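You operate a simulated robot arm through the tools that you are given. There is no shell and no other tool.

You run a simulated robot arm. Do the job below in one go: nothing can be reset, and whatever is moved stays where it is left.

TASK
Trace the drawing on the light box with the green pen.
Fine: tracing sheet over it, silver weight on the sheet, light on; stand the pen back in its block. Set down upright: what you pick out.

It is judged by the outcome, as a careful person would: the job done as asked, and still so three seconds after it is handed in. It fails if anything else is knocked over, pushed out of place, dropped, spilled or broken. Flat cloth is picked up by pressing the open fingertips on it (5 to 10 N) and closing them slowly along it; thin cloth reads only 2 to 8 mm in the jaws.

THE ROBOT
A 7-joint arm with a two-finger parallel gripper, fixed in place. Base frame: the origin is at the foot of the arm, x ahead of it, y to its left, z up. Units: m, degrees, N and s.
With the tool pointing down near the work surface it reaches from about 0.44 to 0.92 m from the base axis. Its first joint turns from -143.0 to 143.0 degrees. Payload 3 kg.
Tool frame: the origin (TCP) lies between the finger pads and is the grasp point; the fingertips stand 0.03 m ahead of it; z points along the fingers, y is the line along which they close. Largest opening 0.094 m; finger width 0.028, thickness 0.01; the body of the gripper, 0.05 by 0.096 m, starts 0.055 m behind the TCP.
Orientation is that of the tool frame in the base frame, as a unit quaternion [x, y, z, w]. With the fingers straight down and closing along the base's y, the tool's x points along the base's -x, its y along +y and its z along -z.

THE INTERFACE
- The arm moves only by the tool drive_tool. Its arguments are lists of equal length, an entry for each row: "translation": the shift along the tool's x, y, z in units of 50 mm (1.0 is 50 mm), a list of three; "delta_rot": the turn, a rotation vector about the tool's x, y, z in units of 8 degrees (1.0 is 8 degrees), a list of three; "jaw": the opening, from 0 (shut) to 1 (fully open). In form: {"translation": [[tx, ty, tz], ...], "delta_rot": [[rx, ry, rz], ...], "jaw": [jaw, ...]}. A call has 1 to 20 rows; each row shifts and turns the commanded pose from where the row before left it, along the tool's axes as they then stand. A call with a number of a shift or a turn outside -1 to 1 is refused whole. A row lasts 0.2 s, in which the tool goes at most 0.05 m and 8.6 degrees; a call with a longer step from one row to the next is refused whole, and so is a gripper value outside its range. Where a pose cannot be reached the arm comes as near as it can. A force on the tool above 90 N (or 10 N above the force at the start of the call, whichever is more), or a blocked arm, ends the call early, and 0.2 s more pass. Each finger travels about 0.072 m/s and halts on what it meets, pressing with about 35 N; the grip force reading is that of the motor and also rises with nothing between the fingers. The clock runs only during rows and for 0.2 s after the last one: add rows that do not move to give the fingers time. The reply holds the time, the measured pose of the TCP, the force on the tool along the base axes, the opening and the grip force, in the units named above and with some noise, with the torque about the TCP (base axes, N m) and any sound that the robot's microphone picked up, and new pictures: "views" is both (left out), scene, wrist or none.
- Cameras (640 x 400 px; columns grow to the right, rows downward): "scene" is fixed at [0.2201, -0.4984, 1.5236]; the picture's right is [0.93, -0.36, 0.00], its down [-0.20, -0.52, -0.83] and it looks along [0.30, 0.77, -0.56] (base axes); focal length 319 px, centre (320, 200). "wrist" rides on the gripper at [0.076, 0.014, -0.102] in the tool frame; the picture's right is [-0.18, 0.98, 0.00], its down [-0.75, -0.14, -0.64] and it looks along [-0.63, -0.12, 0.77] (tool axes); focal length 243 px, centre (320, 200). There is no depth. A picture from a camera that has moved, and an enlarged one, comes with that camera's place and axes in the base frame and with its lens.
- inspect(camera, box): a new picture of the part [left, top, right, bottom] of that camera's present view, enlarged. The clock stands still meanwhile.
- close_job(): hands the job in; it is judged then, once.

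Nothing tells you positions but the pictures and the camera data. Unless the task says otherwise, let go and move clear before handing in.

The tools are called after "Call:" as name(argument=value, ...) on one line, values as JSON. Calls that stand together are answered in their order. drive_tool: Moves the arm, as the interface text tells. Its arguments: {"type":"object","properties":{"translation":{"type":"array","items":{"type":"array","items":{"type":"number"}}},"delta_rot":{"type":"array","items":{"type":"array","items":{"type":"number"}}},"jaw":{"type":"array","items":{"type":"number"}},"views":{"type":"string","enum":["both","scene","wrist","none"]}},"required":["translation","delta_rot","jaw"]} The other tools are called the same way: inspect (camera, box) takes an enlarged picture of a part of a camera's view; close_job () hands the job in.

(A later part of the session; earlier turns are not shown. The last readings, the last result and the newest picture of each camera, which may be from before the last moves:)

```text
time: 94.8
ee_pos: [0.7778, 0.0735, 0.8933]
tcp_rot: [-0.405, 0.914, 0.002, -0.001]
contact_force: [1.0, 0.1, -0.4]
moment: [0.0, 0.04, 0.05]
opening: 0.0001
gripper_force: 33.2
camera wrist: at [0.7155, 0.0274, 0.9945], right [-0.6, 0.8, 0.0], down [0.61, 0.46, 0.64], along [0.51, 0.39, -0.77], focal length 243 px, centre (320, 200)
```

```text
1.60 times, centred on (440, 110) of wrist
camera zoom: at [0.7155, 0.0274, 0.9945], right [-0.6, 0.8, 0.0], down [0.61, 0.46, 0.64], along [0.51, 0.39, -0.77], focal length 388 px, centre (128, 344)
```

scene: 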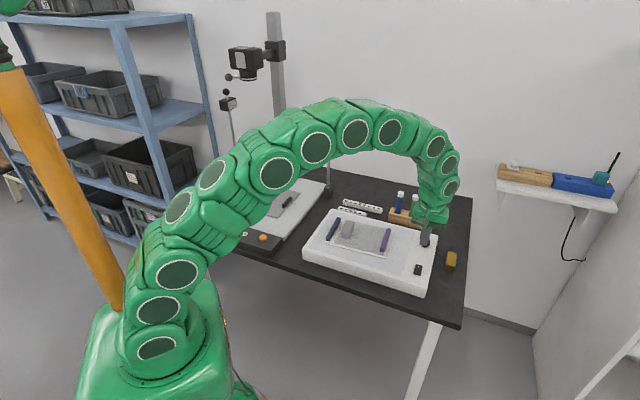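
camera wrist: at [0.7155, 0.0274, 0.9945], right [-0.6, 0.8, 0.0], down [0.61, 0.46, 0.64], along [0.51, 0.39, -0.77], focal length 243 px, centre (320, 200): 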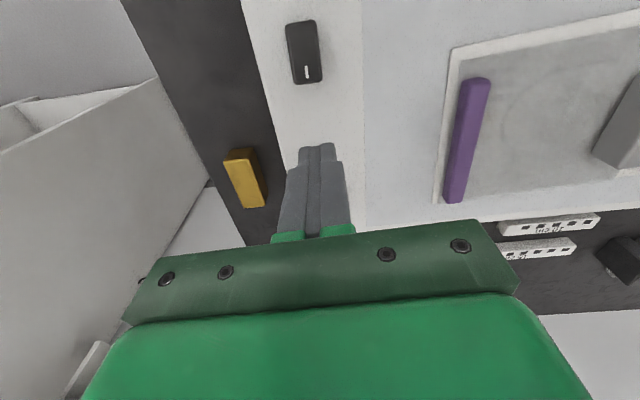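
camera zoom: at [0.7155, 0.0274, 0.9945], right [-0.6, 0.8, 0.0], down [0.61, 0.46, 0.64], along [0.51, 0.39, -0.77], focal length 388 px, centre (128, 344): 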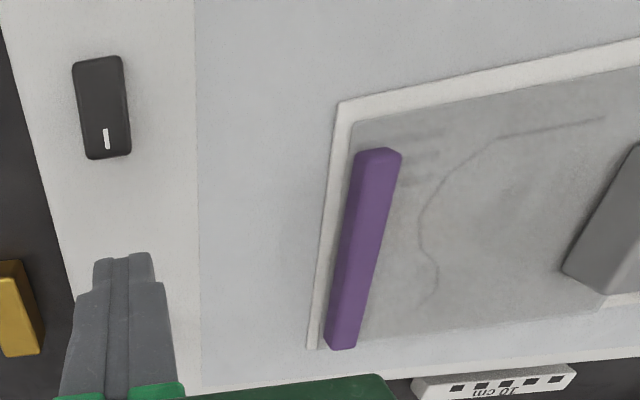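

Call:
drive_tool(translation=[[-0.825, -0.092, 0], [-0.825, -0.092, 0], [0, 0, 0], [0, 0, 0], [0, 0, 0], [0, 0, 0], [0, 0, 0], [0, 0, 0], [0, 0, 0], [0, 0, 0], [0, 0, 0], [0, 0, 0], [0, 0, 0.6], [0, 0, 0.5], [0, 0, 0], [0, 0, 0], [0, 0, 0]], delta_rot=[[0, 0, 0], [0, 0, 0], [0, 0, 1], [0, 0, 1], [0, 0, 1], [0, 0, 1], [0, 0, 1], [0, 0, 1], [0, 0, 1], [0, 0, 1], [0, 0, 1], [0, 0, 1], [0, 0, 0], [0, 0, 0], [0, 0, 0], [0, 0, 0], [0, 0, 0]], jaw=[0, 0.2, 0.4, 0.55, 0.55, 0.55, 0.55, 0.55, 0.55, 0.55, 0.55, 0.55, 0.55, 0.55, 0.45, 0.35, 0.27], views="wrist")

Call:
inspect(camera="wrist", box=[220, 60, 420, 220])

```text
time: 98.4
ee_pos: [0.8434, 0.1276, 0.8346]
tcp_rot: [0.278, 0.961, 0.0, -0.001]
contact_force: [-5.9, -10.4, 1.7]
moment: [-0.12, 0.08, 0.05]
opening: 0.0317
gripper_force: 42.1
camera wrist: at [0.7853, 0.1804, 0.9367], right [0.68, 0.73, 0.0], down [0.56, -0.52, 0.64], along [0.47, -0.44, -0.77], focal length 243 px, centre (320, 200)
```

wrist: 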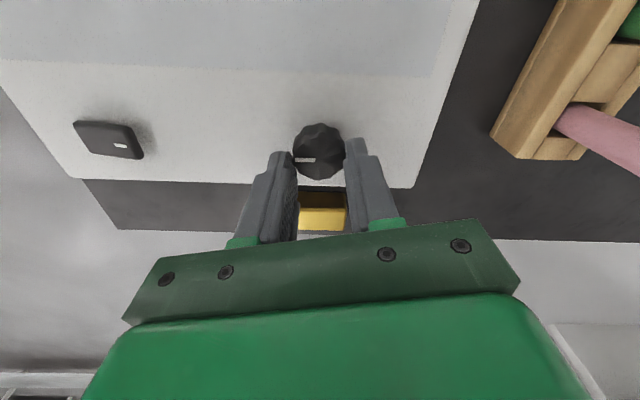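

```text
2.50 times, centred on (320, 140) of wrist
camera zoom: at [0.7853, 0.1804, 0.9367], right [0.68, 0.73, 0.0], down [0.56, -0.52, 0.64], along [0.47, -0.44, -0.77], focal length 606 px, centre (320, 350)
```

zoom: 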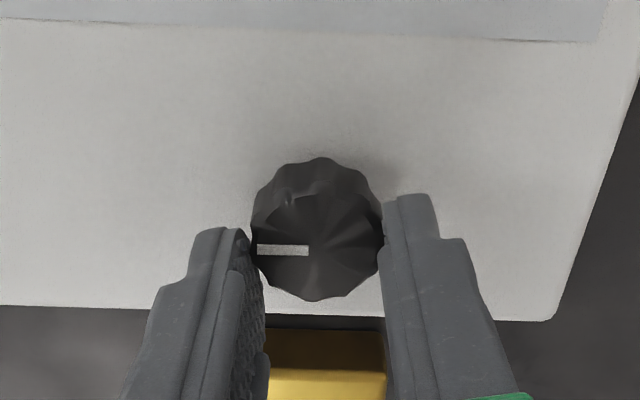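

Call:
drive_tool(translation=[[-0.02, 0.02, 0], [-0.02, 0.01, 0], [0, 0, 0], [0, 0, 0], [0, 0, 0], [0, 0, 0], [0, 0, 0], [0, 0, 0], [0, 0, 0], [0, 0, 0], [0, 0, 0], [0, 0, 0], [0, 0, 0], [0, 0, 0], [0, 0, 0], [0, 0, 0], [0, 0, 0]], delta_rot=[[0, 0, -1], [0, 0, -1], [0, 0, -1], [0, 0, -1], [0, 0, -1], [0, 0, -1], [0, 0, -1], [0, 0, -1], [0, 0, -1], [0, 0, -1], [0, 0, -1], [0, 0, -1], [0, 0, -1], [0, 0, -1], [0, 0, -1], [0, 0, -1], [0, 0, 0]], jaw=[0.27, 0.27, 0.27, 0.27, 0.27, 0.27, 0.27, 0.27, 0.27, 0.27, 0.27, 0.27, 0.27, 0.27, 0.27, 0.27, 0.27], views="both")

Call:
inspect(camera="scene", box=[290, 180, 450, 290])

Call:
inspect(camera="wrist", box=[220, 60, 420, 220])

```text
time: 102.0
ee_pos: [0.8443, 0.1292, 0.8378]
tcp_rot: [0.743, -0.669, -0.001, 0.0]
contact_force: [-25.7, -0.3, 10.1]
moment: [0.04, 0.88, -0.01]
opening: 0.0402
gripper_force: 12.4
camera wrist: at [0.8367, 0.0519, 0.9392], right [-1.0, 0.08, 0.0], down [0.06, 0.76, 0.64], along [0.05, 0.64, -0.77], focal length 243 px, centre (320, 200)
```

scene: 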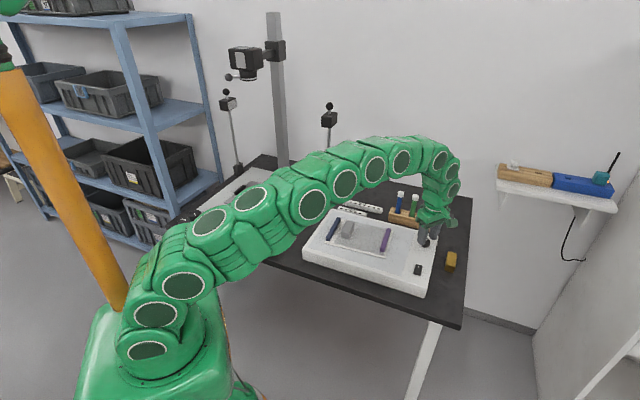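
wrist: 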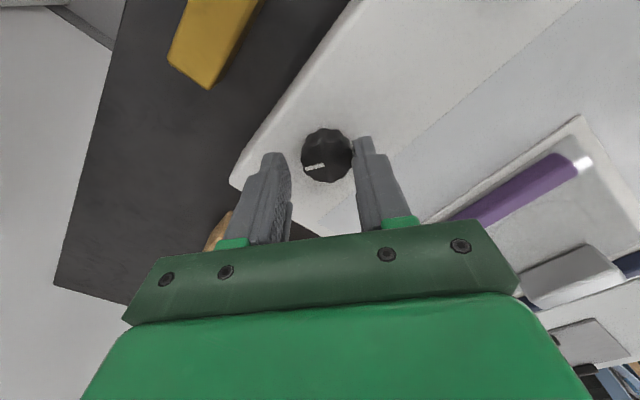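

```text
3.64 times, centred on (370, 235) of scene
camera zoom: at [0.2201, -0.4984, 1.5236], right [0.93, -0.36, 0.0], down [-0.2, -0.52, -0.83], along [0.3, 0.77, -0.56], focal length 1160 px, centre (138, 73)
```

zoom: 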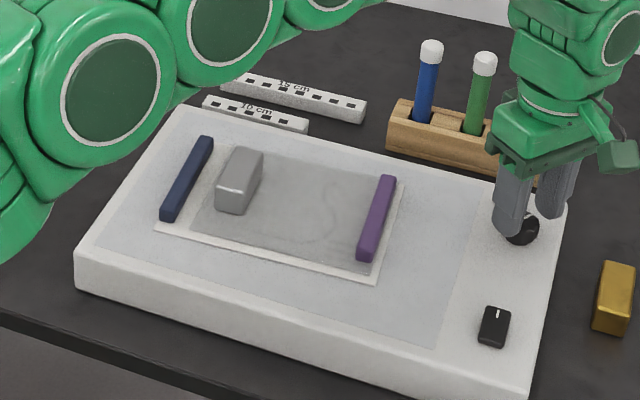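

```text
2.50 times, centred on (320, 140) of wrist
camera zoom: at [0.8367, 0.0519, 0.9392], right [-1.0, 0.08, 0.0], down [0.06, 0.76, 0.64], along [0.05, 0.64, -0.77], focal length 606 px, centre (320, 350)
```

zoom: 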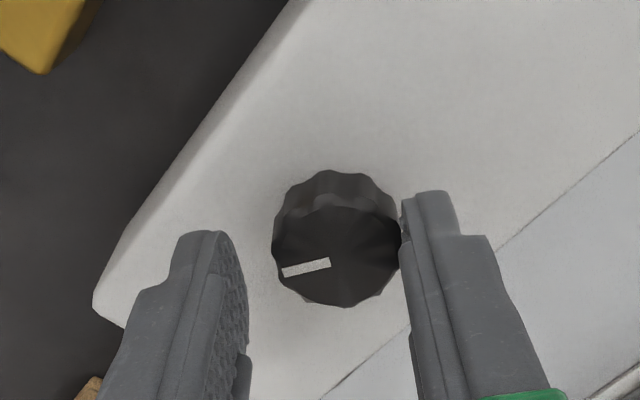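

Call:
drive_tool(translation=[[0, 0, 0], [0.02, 0.105, 0], [0, 0, 0], [0, 0, 0], [0, 0, 0], [0, 0, 0], [0, 0, 0], [0, 0, 0], [0, 0, 0], [0, 0, 0], [0, 0, 0], [0, 0, 0]], delta_rot=[[0, 0, 0], [0, 0, 0], [0, 0, 0], [0, 0, 0], [0, 0, 0], [0, 0, -1], [0, 0, -1], [0, 0, -1], [0, 0, -1], [0, 0, -1], [0, 0, -1], [0, 0, 0]], jaw=[0.55, 0.55, 0.45, 0.35, 0.27, 0.27, 0.27, 0.27, 0.27, 0.27, 0.27, 0.27], views="both")

Call:
inspect(camera="scene", box=[290, 180, 450, 290])

Call:
inspect(camera="wrist", box=[220, 60, 420, 220])

```text
time: 104.6
ee_pos: [0.8396, 0.1285, 0.836]
tcp_rot: [0.951, -0.309, -0.001, -0.001]
contact_force: [22.0, 18.5, 8.6]
moment: [0.76, -0.17, -0.61]
opening: 0.0314
gripper_force: 45.1
camera wrist: at [0.8922, 0.0732, 0.9385], right [-0.73, -0.69, 0.0], down [-0.53, 0.55, 0.64], along [-0.44, 0.47, -0.76], focal length 243 px, centre (320, 200)
```

scene: 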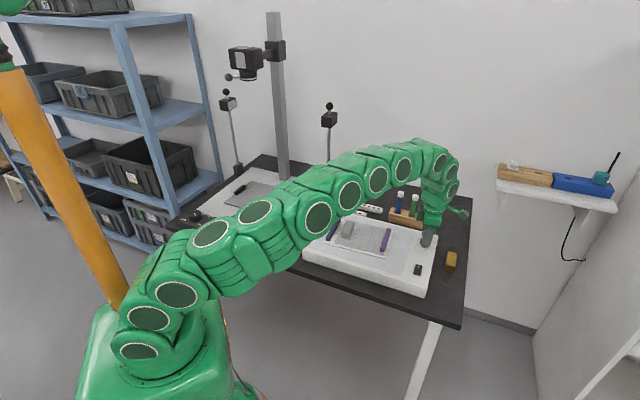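
wrist: 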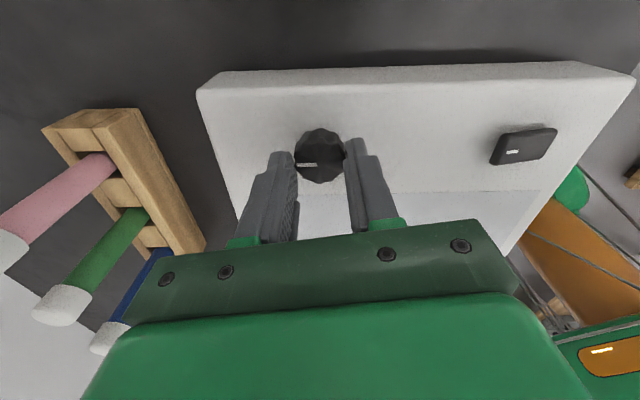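

```text
3.64 times, centred on (370, 235) of scene
camera zoom: at [0.2201, -0.4984, 1.5236], right [0.93, -0.36, 0.0], down [-0.2, -0.52, -0.83], along [0.3, 0.77, -0.56], focal length 1160 px, centre (138, 73)
```

zoom: 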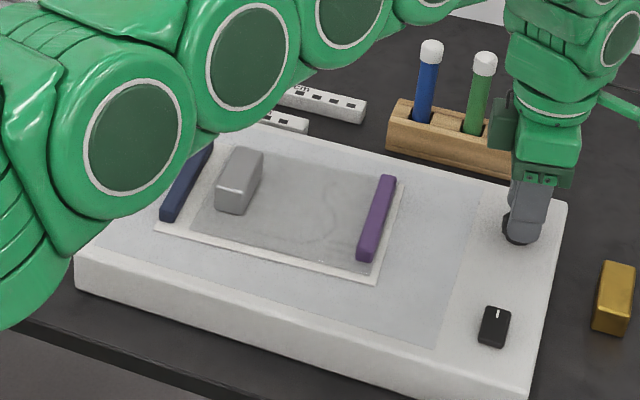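

```text
2.50 times, centred on (320, 140) of wrist
camera zoom: at [0.8922, 0.0732, 0.9385], right [-0.73, -0.69, 0.0], down [-0.53, 0.55, 0.64], along [-0.44, 0.47, -0.76], focal length 606 px, centre (320, 350)
```

zoom: 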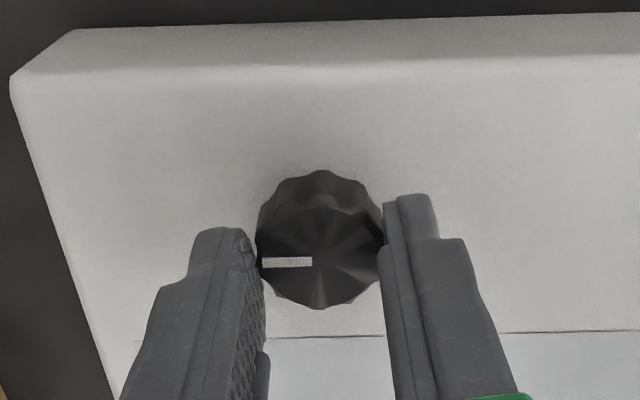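

Call:
inspect(camera="scene", box=[290, 170, 480, 310])

```text
2.86 times, centred on (385, 240) of scene
camera zoom: at [0.2201, -0.4984, 1.5236], right [0.93, -0.36, 0.0], down [-0.2, -0.52, -0.83], along [0.3, 0.77, -0.56], focal length 911 px, centre (134, 86)
```

zoom: 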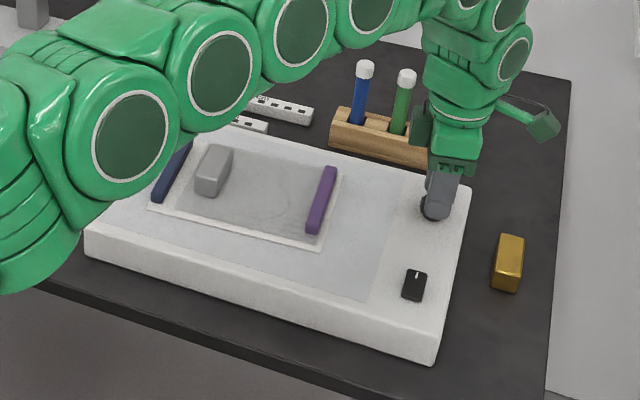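

No setting changes the panel's look. I'll put the knob back to where it was (pointer to +n, mid-range), then set the rocker to "I" again and go on, re-checking the light later.

Call:
drive_tool(translation=[[0, 0, 0], [0, 0, 0], [0, 0, 0], [0, 0, 0], [0, 0, 0], [0, 0, 0], [0, 0, 0], [0, 0, 0], [0, 0, 0], [0, 0, 0], [0, 0, 0], [0, 0, 0], [0, 0, 0], [0, 0, 0], [0, 0, -0.6], [0, 0, -0.6], [0, 0, 0]], delta_rot=[[0, 0, 1], [0, 0, 1], [0, 0, 1], [0, 0, 1], [0, 0, 1], [0, 0, 1], [0, 0, 1], [0, 0, 1], [0, 0, 1], [0, 0, 1], [0, 0, 1], [0, 0, 0], [0, 0, 0], [0, 0, 0], [0, 0, 0], [0, 0, 0.96], [0, 0, 0]], jaw=[0.27, 0.27, 0.27, 0.27, 0.27, 0.27, 0.27, 0.27, 0.27, 0.27, 0.27, 0.27, 0.45, 0.55, 0.55, 0.55, 0.55], views="both")

Call:
inspect(camera="wrist", box=[240, 20, 440, 180])

Call:
inspect(camera="scene", box=[290, 170, 480, 310])

```text
time: 108.2
ee_pos: [0.8417, 0.1283, 0.8957]
tcp_rot: [-0.408, 0.913, 0.001, -0.001]
contact_force: [0.0, -0.6, -0.2]
moment: [0.02, -0.02, 0.01]
opening: 0.0515
gripper_force: 0.1
camera wrist: at [0.7792, 0.0816, 0.9977], right [-0.61, 0.79, 0.0], down [0.61, 0.47, 0.64], along [0.51, 0.39, -0.77], focal length 243 px, centre (320, 200)
```

scene: 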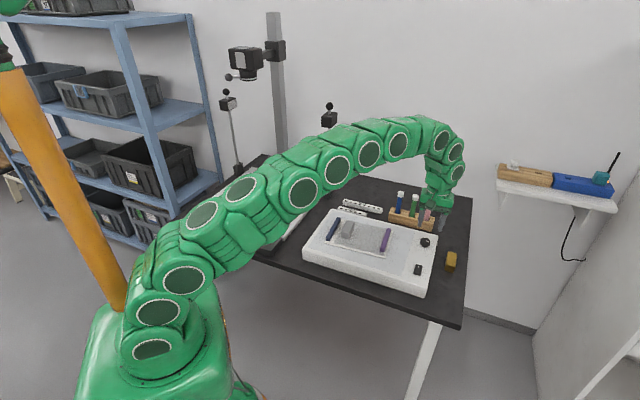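
wrist: 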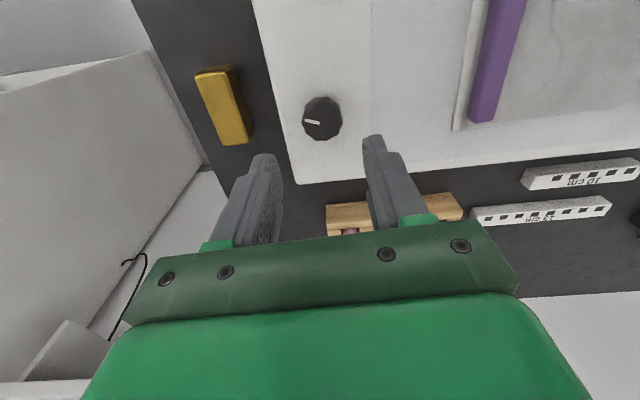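

```text
2.50 times, centred on (340, 100) of wrist
camera zoom: at [0.7792, 0.0816, 0.9977], right [-0.61, 0.79, 0.0], down [0.61, 0.47, 0.64], along [0.51, 0.39, -0.77], focal length 606 px, centre (270, 450)
```

zoom: 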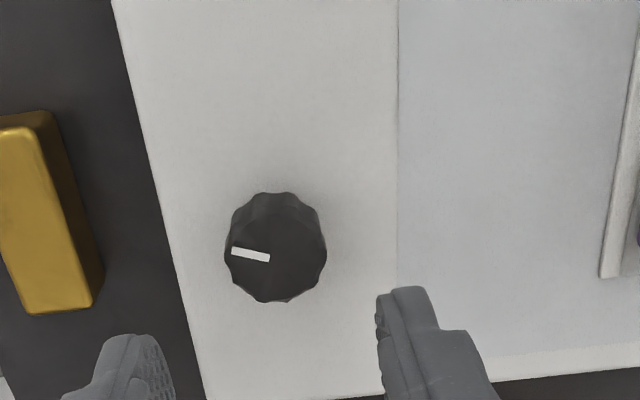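

```text
2.86 times, centred on (385, 240) of scene
camera zoom: at [0.2201, -0.4984, 1.5236], right [0.93, -0.36, 0.0], down [-0.2, -0.52, -0.83], along [0.3, 0.77, -0.56], focal length 911 px, centre (134, 86)
```

zoom: 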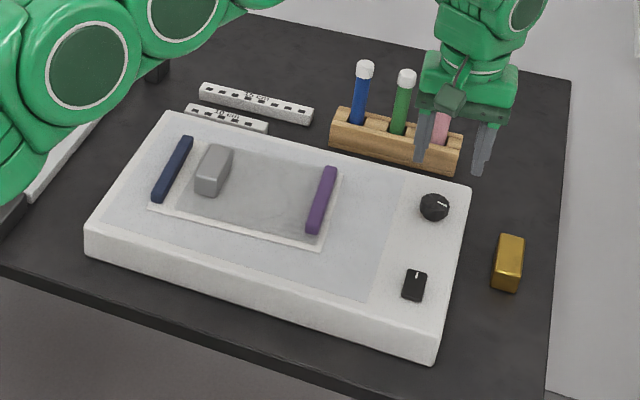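

Call:
drive_tool(translation=[[0.8, 0.065, 0.1], [0.8, 0.065, 0.3], [0.8, 0.065, 0.6], [0, 0, 0.16], [0, 0, 0]], delta_rot=[[0, 0, 0], [0, 0, 0], [0, 0, 0], [0, 0, 0], [0, 0, 0]], jaw=[0.3, 0.1, 0, 0, 0], views="wrist")

Call:
inspect(camera="wrist", box=[240, 80, 400, 200])

```text
refused: row 3 steps farther than a row can; nothing moved
```

```text
3.33 times, centred on (320, 140) of wrist
camera zoom: at [0.7792, 0.0816, 0.9977], right [-0.61, 0.79, 0.0], down [0.61, 0.47, 0.64], along [0.51, 0.39, -0.77], focal length 809 px, centre (320, 400)
```

zoom: 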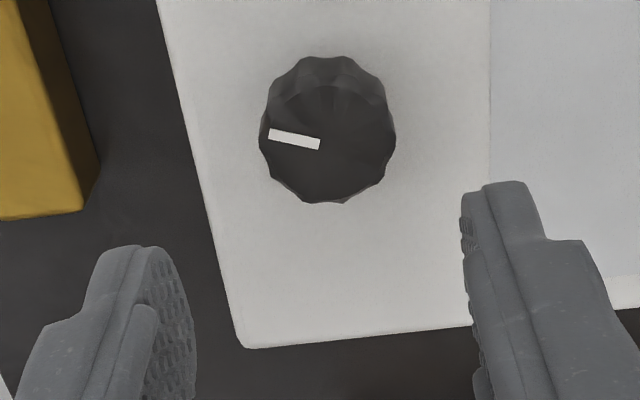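

Call:
drive_tool(translation=[[0.8, 0.065, 0.1], [0.8, 0.065, 0.3], [0.8, 0.065, 0.4], [0, 0, 0.36], [0, 0, 0]], delta_rot=[[0, 0, 0], [0, 0, 0], [0, 0, 0], [0, 0, 0], [0, 0, 0]], jaw=[0.3, 0.1, 0, 0, 0], views="wrist")

Call:
inspect(camera="wrist", box=[240, 80, 400, 200])

```text
time: 109.4
ee_pos: [0.7525, 0.0416, 0.8406]
tcp_rot: [-0.408, 0.913, 0.0, 0.0]
contact_force: [0.1, -0.2, 0.3]
moment: [0.02, 0.0, -0.03]
opening: 0.0
gripper_force: 33.1
camera wrist: at [0.6903, -0.0051, 0.9421], right [-0.61, 0.79, 0.0], down [0.61, 0.47, 0.64], along [0.51, 0.39, -0.77], focal length 243 px, centre (320, 200)
```

wrist: 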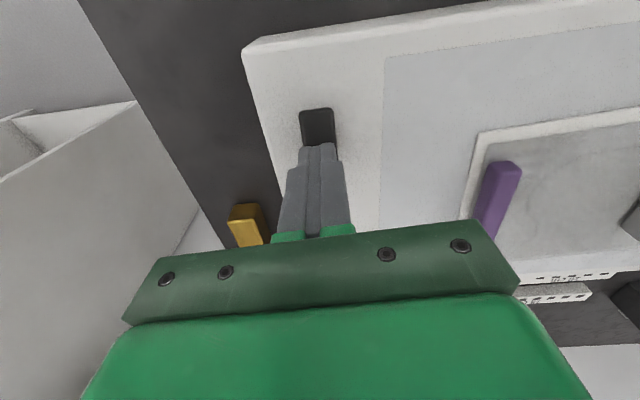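

```text
3.33 times, centred on (320, 140) of wrist
camera zoom: at [0.6903, -0.0051, 0.9421], right [-0.61, 0.79, 0.0], down [0.61, 0.47, 0.64], along [0.51, 0.39, -0.77], focal length 809 px, centre (320, 400)
```

zoom: 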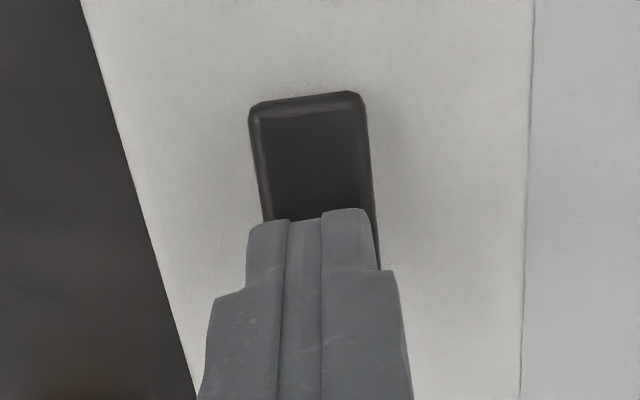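

Call:
drive_tool(translation=[[-0.1, 0.03, 0], [0, 0, 0.17], [0, 0, 0]], delta_rot=[[0, 0, 0], [0, 0, 0], [0, 0, 0]], jaw=[0, 0, 0], views="none")

```text
time: 110.2
ee_pos: [0.7538, 0.0467, 0.8306]
tcp_rot: [-0.408, 0.913, 0.0, -0.001]
contact_force: [-1.4, -1.4, 2.8]
moment: [-0.06, 0.03, -0.05]
opening: 0.0002
gripper_force: 33.0
heard: click
```

Call:
drive_tool(translation=[[0, 0, -0.02], [0, 0, -0.06], [0, 0, -0.4], [0, 0, -0.8], [0, 0, -0.8], [0, 0, 0]], delta_rot=[[0, 0, 0], [0, 0, 0], [0, 0, 0], [0, 0, 0], [0, 0, 0], [0, 0, 0]], jaw=[0, 0, 0, 0, 0, 0], views="both")

Call:
inspect(camera="scene", box=[290, 170, 480, 310])

Call:
inspect(camera="wrist", box=[240, 0, 640, 220])

```text
time: 111.6
ee_pos: [0.7538, 0.0494, 0.9346]
tcp_rot: [-0.409, 0.913, 0.001, -0.001]
contact_force: [0.6, -0.8, 0.4]
moment: [0.02, 0.04, -0.02]
opening: 0.0
gripper_force: 32.9
camera wrist: at [0.6915, 0.0021, 1.0373], right [-0.61, 0.79, 0.0], down [0.61, 0.47, 0.64], along [0.51, 0.39, -0.77], focal length 243 px, centre (320, 200)
```

scene: 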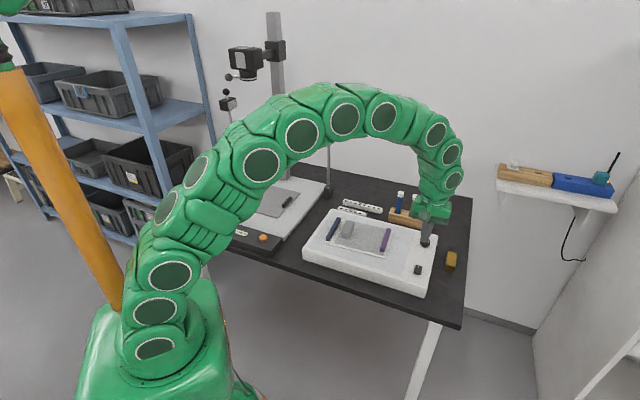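
wrist: 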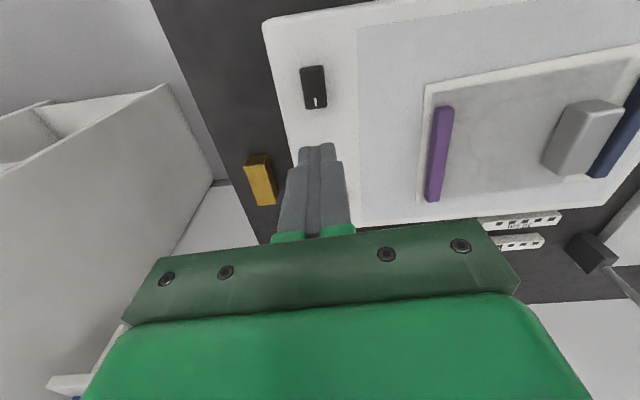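

```text
2.86 times, centred on (385, 240) of scene
camera zoom: at [0.2201, -0.4984, 1.5236], right [0.93, -0.36, 0.0], down [-0.2, -0.52, -0.83], along [0.3, 0.77, -0.56], focal length 911 px, centre (134, 86)
```

zoom: 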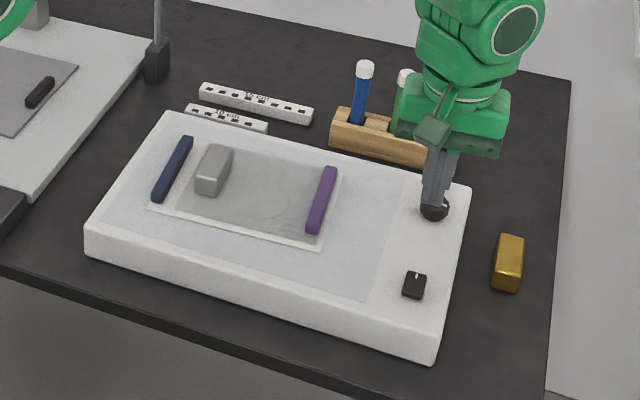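

```text
1.60 times, centred on (440, 110) of wrist
camera zoom: at [0.6915, 0.0021, 1.0373], right [-0.61, 0.79, 0.0], down [0.61, 0.47, 0.64], along [0.51, 0.39, -0.77], focal length 388 px, centre (128, 344)
```

zoom: 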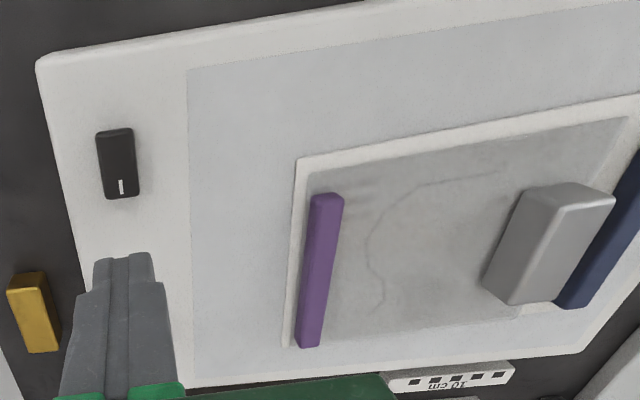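

Call:
inspect(camera="scene", box=[405, 258, 432, 282])

Call:
inspect(camera="scene", box=[300, 215, 340, 250])

```text
16.00 times, centred on (418, 270) of scene
camera zoom: at [0.2201, -0.4984, 1.5236], right [0.93, -0.36, 0.0], down [-0.2, -0.52, -0.83], along [0.3, 0.77, -0.56], focal length 5104 px, centre (-1256, -920)
```

zoom: 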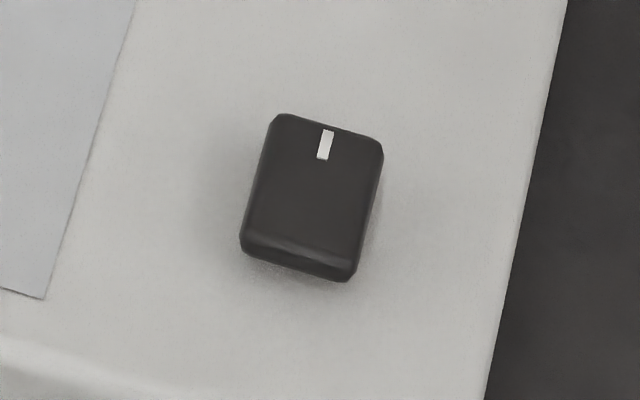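

```text
11.43 times, centred on (320, 232) of scene
camera zoom: at [0.2201, -0.4984, 1.5236], right [0.93, -0.36, 0.0], down [-0.2, -0.52, -0.83], along [0.3, 0.77, -0.56], focal length 3646 px, centre (320, -171)
```

zoom: 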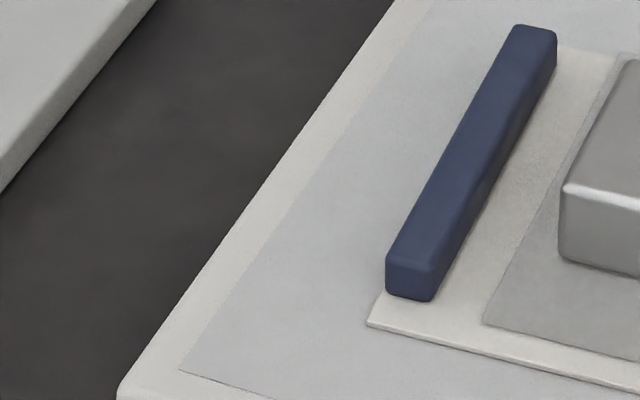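

The rocker sits on "I". I'll carry on with the pen and re-check the light as I go. Moving to look at the pen block.

Call:
drive_tool(translation=[[-0.777, 0.148, -0.25], [-0.777, 0.148, -0.25], [-0.777, 0.148, -0.15], [-0.777, 0.148, -0.15], [-0.777, 0.148, -0.1], [-0.777, 0.148, 0], [0, 0, 0]], delta_rot=[[0, 0, 0], [0, 0, 0], [0, 0, 0], [0, 0, 0], [0, 0, 0], [0, 0, 0], [0, 0, 0]], jaw=[0.2, 0.5, 0.6, 0.6, 0.6, 0.6, 0.6], views="both")

Call:
inspect(camera="wrist", box=[220, 0, 460, 180])

Call:
inspect(camera="scene", box=[370, 160, 470, 250])

```text
time: 113.2
ee_pos: [0.8639, 0.2341, 0.9758]
tcp_rot: [-0.408, 0.913, 0.001, 0.0]
contact_force: [0.0, -0.3, -0.2]
moment: [-0.01, 0.0, 0.02]
opening: 0.0566
gripper_force: 0.1
out of reach, approached as far as the arm can: row 6
camera wrist: at [0.8017, 0.1868, 1.079], right [-0.61, 0.79, 0.0], down [0.61, 0.47, 0.64], along [0.51, 0.39, -0.77], focal length 243 px, centre (320, 200)
```

scene: 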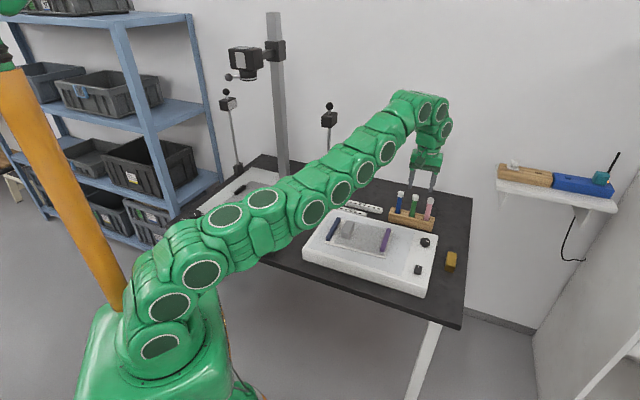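
wrist: 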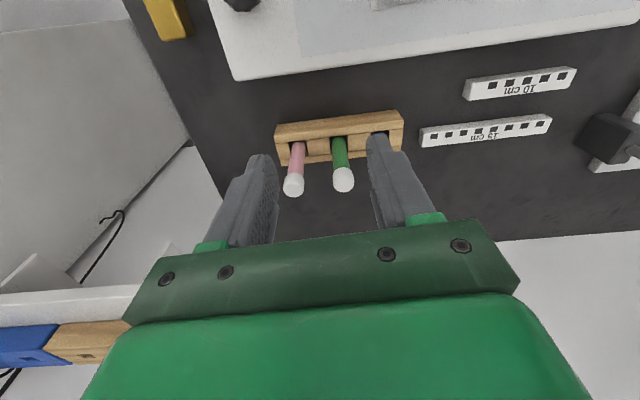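

```text
2.22 times, centred on (340, 90) of wrist
camera zoom: at [0.8017, 0.1868, 1.079], right [-0.61, 0.79, 0.0], down [0.61, 0.47, 0.64], along [0.51, 0.39, -0.77], focal length 539 px, centre (276, 444)
```

zoom: 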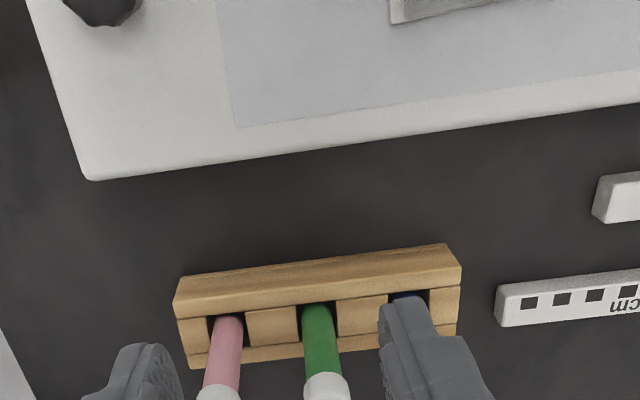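

```text
4.44 times, centred on (420, 205) of scene
camera zoom: at [0.2201, -0.4984, 1.5236], right [0.93, -0.36, 0.0], down [-0.2, -0.52, -0.83], along [0.3, 0.77, -0.56], focal length 1418 px, centre (-124, 178)
```

zoom: 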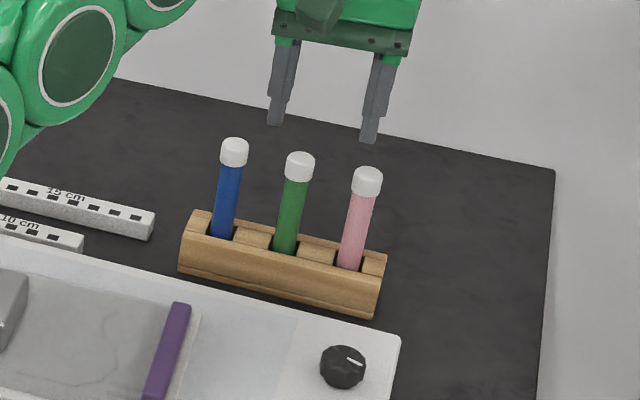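

The pens are about 20 mm thick and 55 mm apart; the green one stands at about (0.899, 0.295), top at z≈0.877. It's beyond vertical reach, so I'll turn toward it radially and tilt the tool 12° outward.

Call:
drive_tool(translation=[[0.8, 0, -0.2], [0, 0, 0], [0, 0, 0], [0, 0, 0], [0, 0, 0], [0, 0, 0], [0, 0, 0], [0, 0, 0]], delta_rot=[[0, 0, 0], [0, 0, 0.944], [0, 0, 0.944], [0, 0, 0.944], [0, 0, 0.944], [0, -0.75, 0], [0, -0.75, 0], [0, 0, 0]], jaw=[0.6, 0.6, 0.6, 0.6, 0.6, 0.6, 0.6, 0.6], views="both")

Call:
inspect(camera="wrist", box=[240, 60, 480, 240])

```text
time: 115.0
ee_pos: [0.8348, 0.2048, 0.9868]
tcp_rot: [-0.156, 0.982, 0.016, 0.103]
contact_force: [0.1, -0.4, -0.3]
moment: [0.02, 0.01, 0.02]
opening: 0.0565
gripper_force: 0.1
camera wrist: at [0.7382, 0.1892, 1.0712], right [-0.13, 0.99, 0.04], down [0.62, 0.05, 0.78], along [0.78, 0.13, -0.62], focal length 243 px, centre (320, 200)
```

scene: 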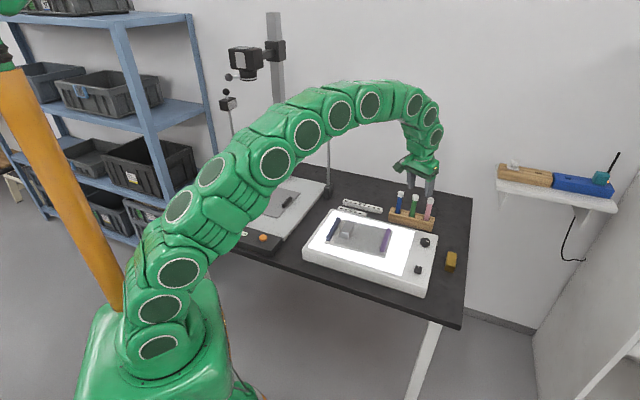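
wrist: 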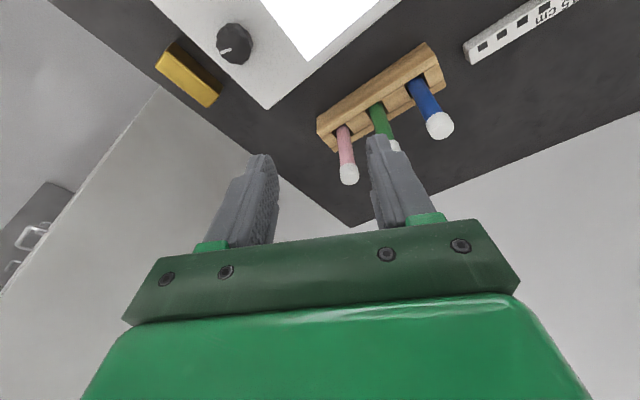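

```text
2.22 times, centred on (360, 150) of wrist
camera zoom: at [0.7382, 0.1892, 1.0712], right [-0.13, 0.99, 0.04], down [0.62, 0.05, 0.78], along [0.78, 0.13, -0.62], focal length 539 px, centre (231, 311)
```

zoom: 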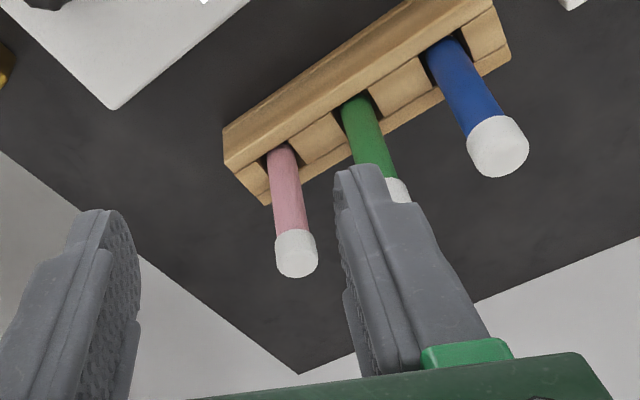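

The light box is now brightly lit — it just came on with a delay after the switch was set to "I". The light is done; I'll leave it alone. Next, hover over the green pen.

Call:
drive_tool(translation=[[-0.537, 0.442, 0.35], [-0.537, 0.442, 0.35], [-0.537, 0.442, 0.35], [0, 0, 0]], delta_rot=[[0, 0, 0], [0, 0, 0], [0, 0, 0], [0, 0, 0]], jaw=[0.5, 0.45, 0.45, 0.45], views="both")

Call:
inspect(camera="wrist", box=[240, 60, 480, 240])

Call:
inspect(camera="scene", box=[370, 140, 470, 250])

```text
time: 116.0
ee_pos: [0.9028, 0.2933, 0.9515]
tcp_rot: [-0.156, 0.982, 0.017, 0.103]
contact_force: [1.0, -1.0, 0.9]
moment: [0.01, -0.02, 0.01]
opening: 0.0423
gripper_force: 0.1
camera wrist: at [0.8069, 0.2785, 1.0359], right [-0.13, 0.99, 0.04], down [0.62, 0.05, 0.78], along [0.77, 0.13, -0.62], focal length 243 px, centre (320, 200)
```

scene: 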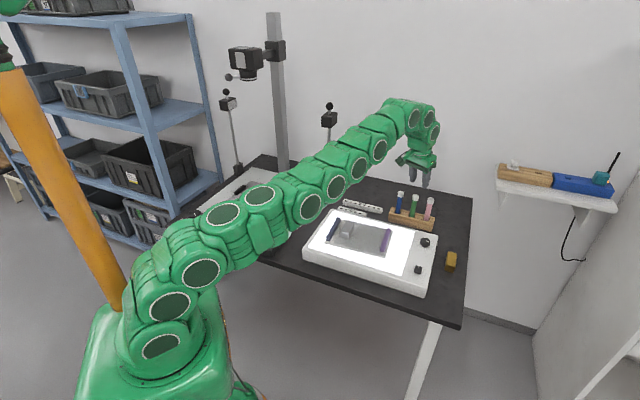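
wrist: 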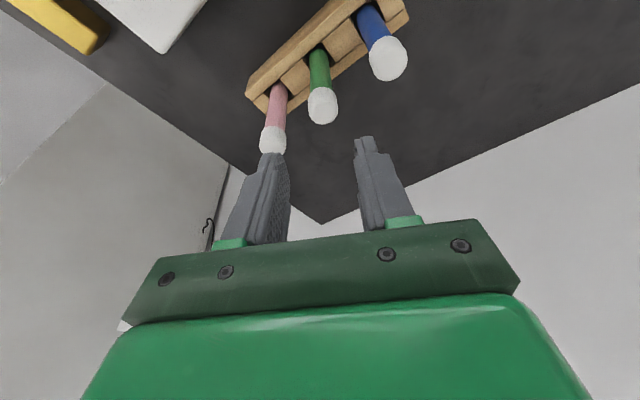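

```text
2.22 times, centred on (360, 150) of wrist
camera zoom: at [0.8069, 0.2785, 1.0359], right [-0.13, 0.99, 0.04], down [0.62, 0.05, 0.78], along [0.77, 0.13, -0.62], focal length 539 px, centre (231, 311)
```

zoom: 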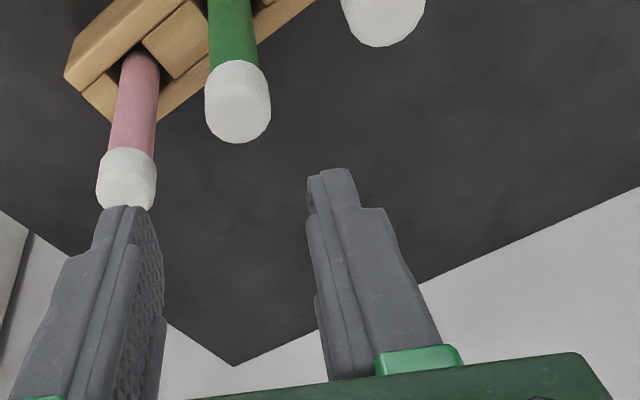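

```text
3.64 times, centred on (420, 195) of scene
camera zoom: at [0.2201, -0.4984, 1.5236], right [0.93, -0.36, 0.0], down [-0.2, -0.52, -0.83], along [0.3, 0.77, -0.56], focal length 1160 px, centre (-44, 218)
```

zoom: 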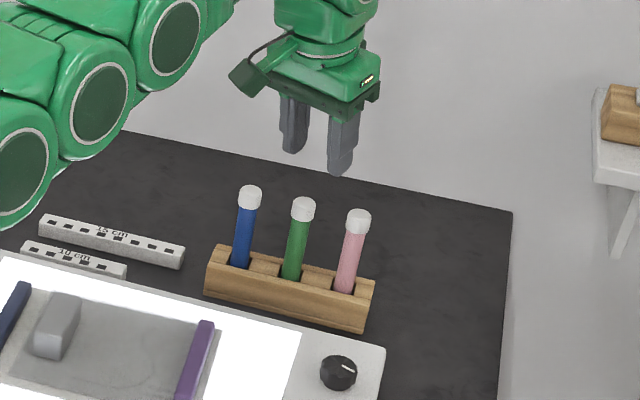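

Call:
drive_tool(translation=[[0.06, 0.033, 0.4], [0.06, 0.033, 0.4], [0, 0, 0]], delta_rot=[[0, 0, 0], [0, 0, 0], [0, 0, 0]], jaw=[0.47, 0.47, 0.47], views="both")

Call:
inspect(camera="wrist", box=[220, 60, 460, 240])

Call:
inspect(camera="scene", box=[380, 150, 460, 240])

```text
time: 116.8
ee_pos: [0.9025, 0.297, 0.9118]
tcp_rot: [-0.155, 0.982, 0.017, 0.104]
contact_force: [1.0, 0.7, 0.2]
moment: [0.02, 0.02, 0.01]
opening: 0.0442
gripper_force: 0.0
camera wrist: at [0.8051, 0.2818, 0.9964], right [-0.13, 0.99, 0.04], down [0.62, 0.05, 0.78], along [0.77, 0.13, -0.62], focal length 243 px, centre (320, 200)
```

scene: 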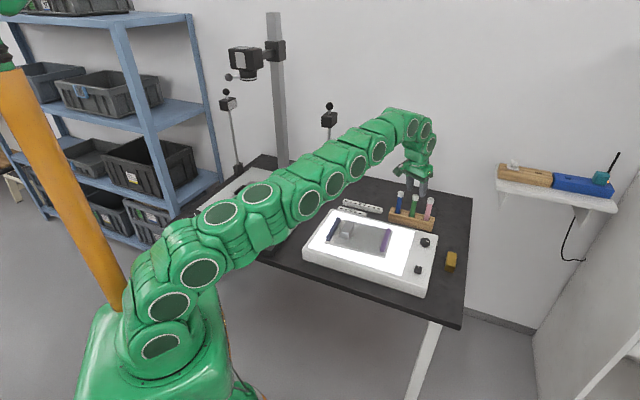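
wrist: 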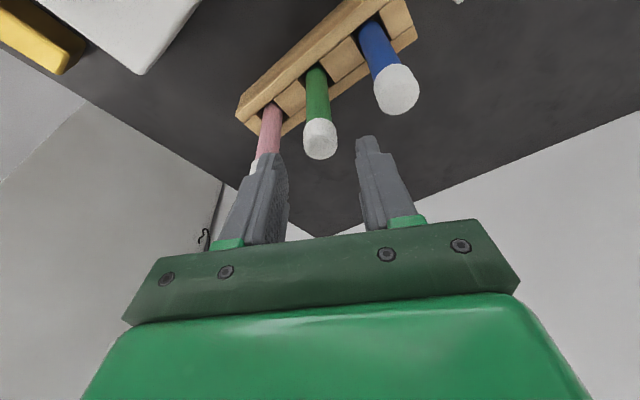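

```text
2.22 times, centred on (340, 150) of wrist
camera zoom: at [0.8051, 0.2818, 0.9964], right [-0.13, 0.99, 0.04], down [0.62, 0.05, 0.78], along [0.77, 0.13, -0.62], focal length 539 px, centre (276, 311)
```

zoom: 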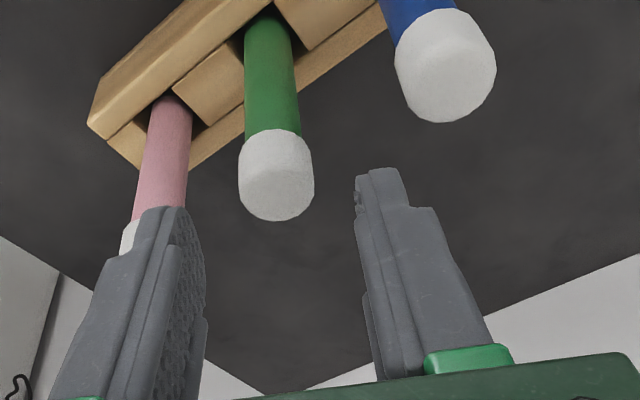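

```text
4.44 times, centred on (420, 195) of scene
camera zoom: at [0.2201, -0.4984, 1.5236], right [0.93, -0.36, 0.0], down [-0.2, -0.52, -0.83], along [0.3, 0.77, -0.56], focal length 1418 px, centre (-124, 222)
```

zoom: 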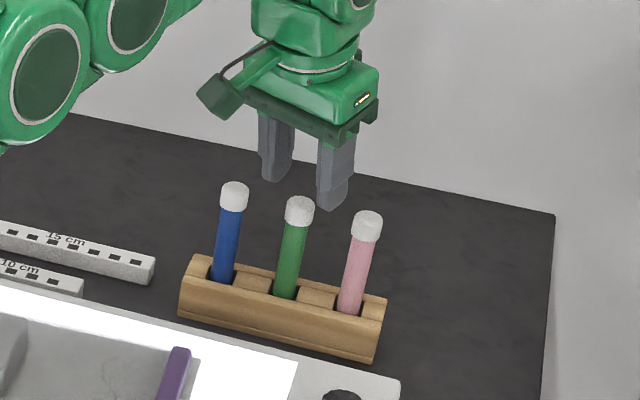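

Well aligned over the green pen. Narrow the jaws slightly (to clear the pink pen) and descend.

Call:
drive_tool(translation=[[0, 0, 0], [0.097, 0.01, 0.457], [0.097, 0.01, 0.457], [0, 0, 0]], delta_rot=[[0, 0, 0], [0, 0, 0], [0, 0, 0], [0, 0, 0]], jaw=[0.39, 0.39, 0.39, 0.39], views="both")

Call:
inspect(camera="wrist", box=[220, 60, 460, 240])

Call:
inspect(camera="scene", box=[380, 150, 460, 240])

```text
time: 117.8
ee_pos: [0.8994, 0.2991, 0.8645]
tcp_rot: [-0.155, 0.982, 0.018, 0.103]
contact_force: [-0.6, -0.3, -0.6]
moment: [-0.02, 0.03, 0.0]
opening: 0.0367
gripper_force: 0.1
camera wrist: at [0.8035, 0.2837, 0.9493], right [-0.13, 0.99, 0.04], down [0.62, 0.05, 0.78], along [0.77, 0.13, -0.62], focal length 243 px, centre (320, 200)
```

scene: 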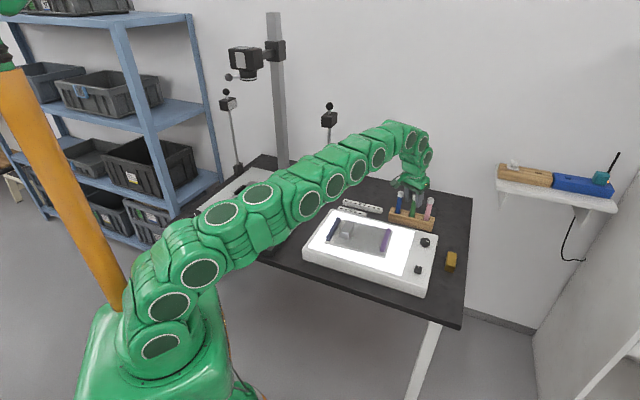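
wrist: 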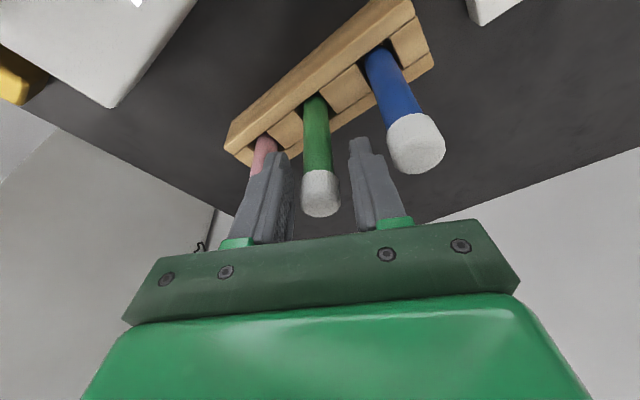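

```text
2.22 times, centred on (340, 150) of wrist
camera zoom: at [0.8035, 0.2837, 0.9493], right [-0.13, 0.99, 0.04], down [0.62, 0.05, 0.78], along [0.77, 0.13, -0.62], focal length 539 px, centre (276, 311)
```

zoom: 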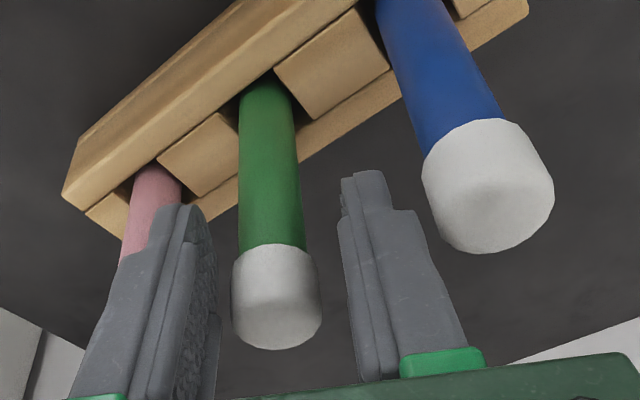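

```text
4.44 times, centred on (420, 195) of scene
camera zoom: at [0.2201, -0.4984, 1.5236], right [0.93, -0.36, 0.0], down [-0.2, -0.52, -0.83], along [0.3, 0.77, -0.56], focal length 1418 px, centre (-124, 222)
```

zoom: 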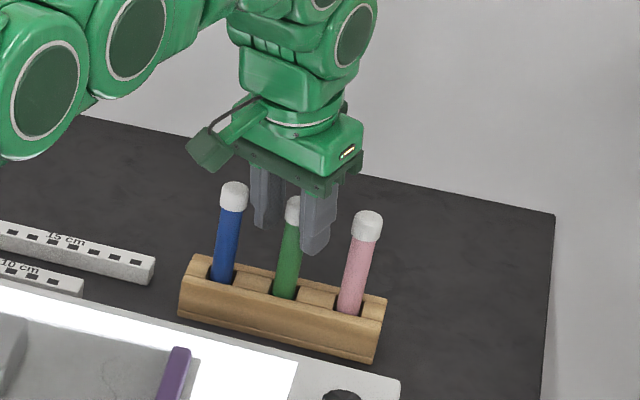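

Call:
drive_tool(translation=[[0.045, 0, 0.21], [0.06, 0, 0.21], [0, 0, 0], [0, 0, 0], [0, 0, 0], [0, 0, 0], [0, 0, 0]], delta_rot=[[0, 0, 0], [0, 0, 0], [0, 0, 0], [0, 0, 0], [0, 0, 0], [0, 0, 0], [0, 0, 0]], jaw=[0.39, 0.39, 0.35, 0.3, 0.25, 0.2, 0.15], views="both")

Call:
inspect(camera="wrist", box=[220, 60, 460, 240])

Call:
inspect(camera="scene", box=[380, 150, 460, 240])

```text
time: 119.4
ee_pos: [0.9011, 0.2981, 0.843]
tcp_rot: [-0.155, 0.982, 0.017, 0.102]
contact_force: [-0.1, 1.0, -0.1]
moment: [0.01, -0.01, 0.0]
opening: 0.021
gripper_force: 34.8
camera wrist: at [0.8049, 0.2829, 0.9265], right [-0.13, 0.99, 0.04], down [0.62, 0.05, 0.78], along [0.77, 0.13, -0.62], focal length 243 px, centre (320, 200)
```

scene: 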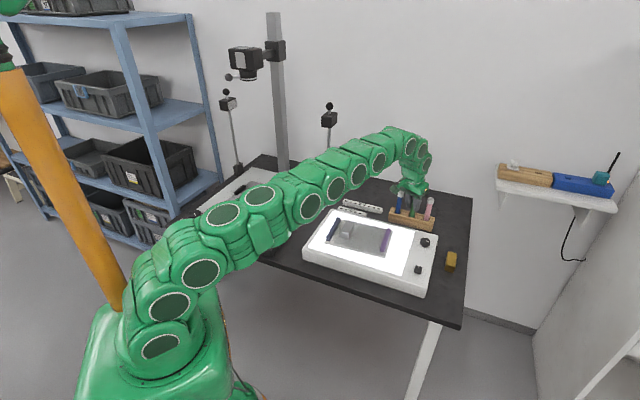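
wrist: 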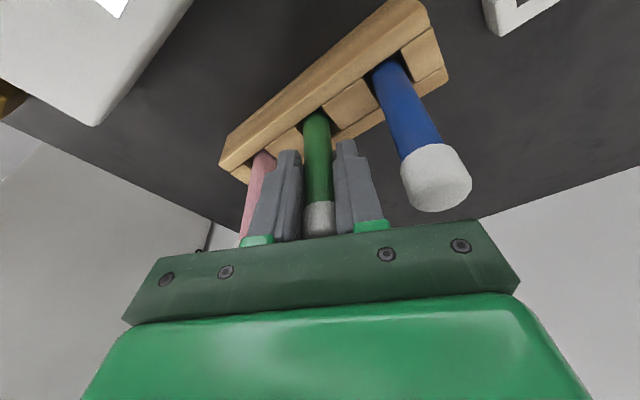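

```text
2.22 times, centred on (340, 150) of wrist
camera zoom: at [0.8049, 0.2829, 0.9265], right [-0.13, 0.99, 0.04], down [0.62, 0.05, 0.78], along [0.77, 0.13, -0.62], focal length 539 px, centre (276, 311)
```

zoom: 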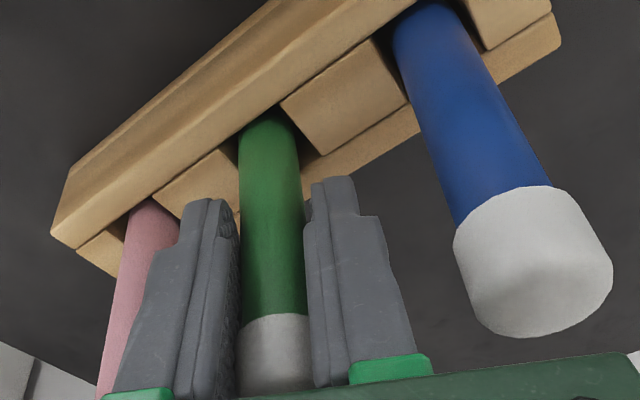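

```text
4.44 times, centred on (420, 195) of scene
camera zoom: at [0.2201, -0.4984, 1.5236], right [0.93, -0.36, 0.0], down [-0.2, -0.52, -0.83], along [0.3, 0.77, -0.56], focal length 1418 px, centre (-124, 222)
```

zoom: 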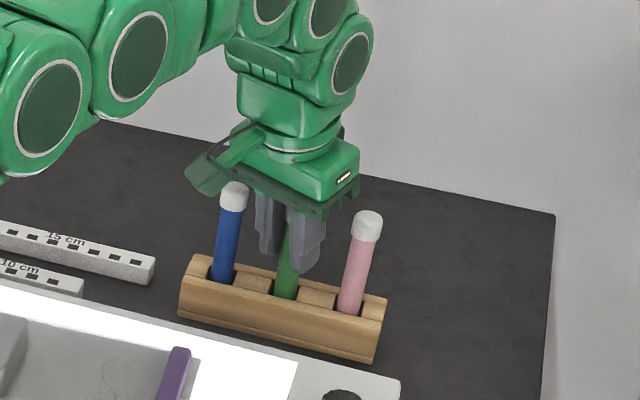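

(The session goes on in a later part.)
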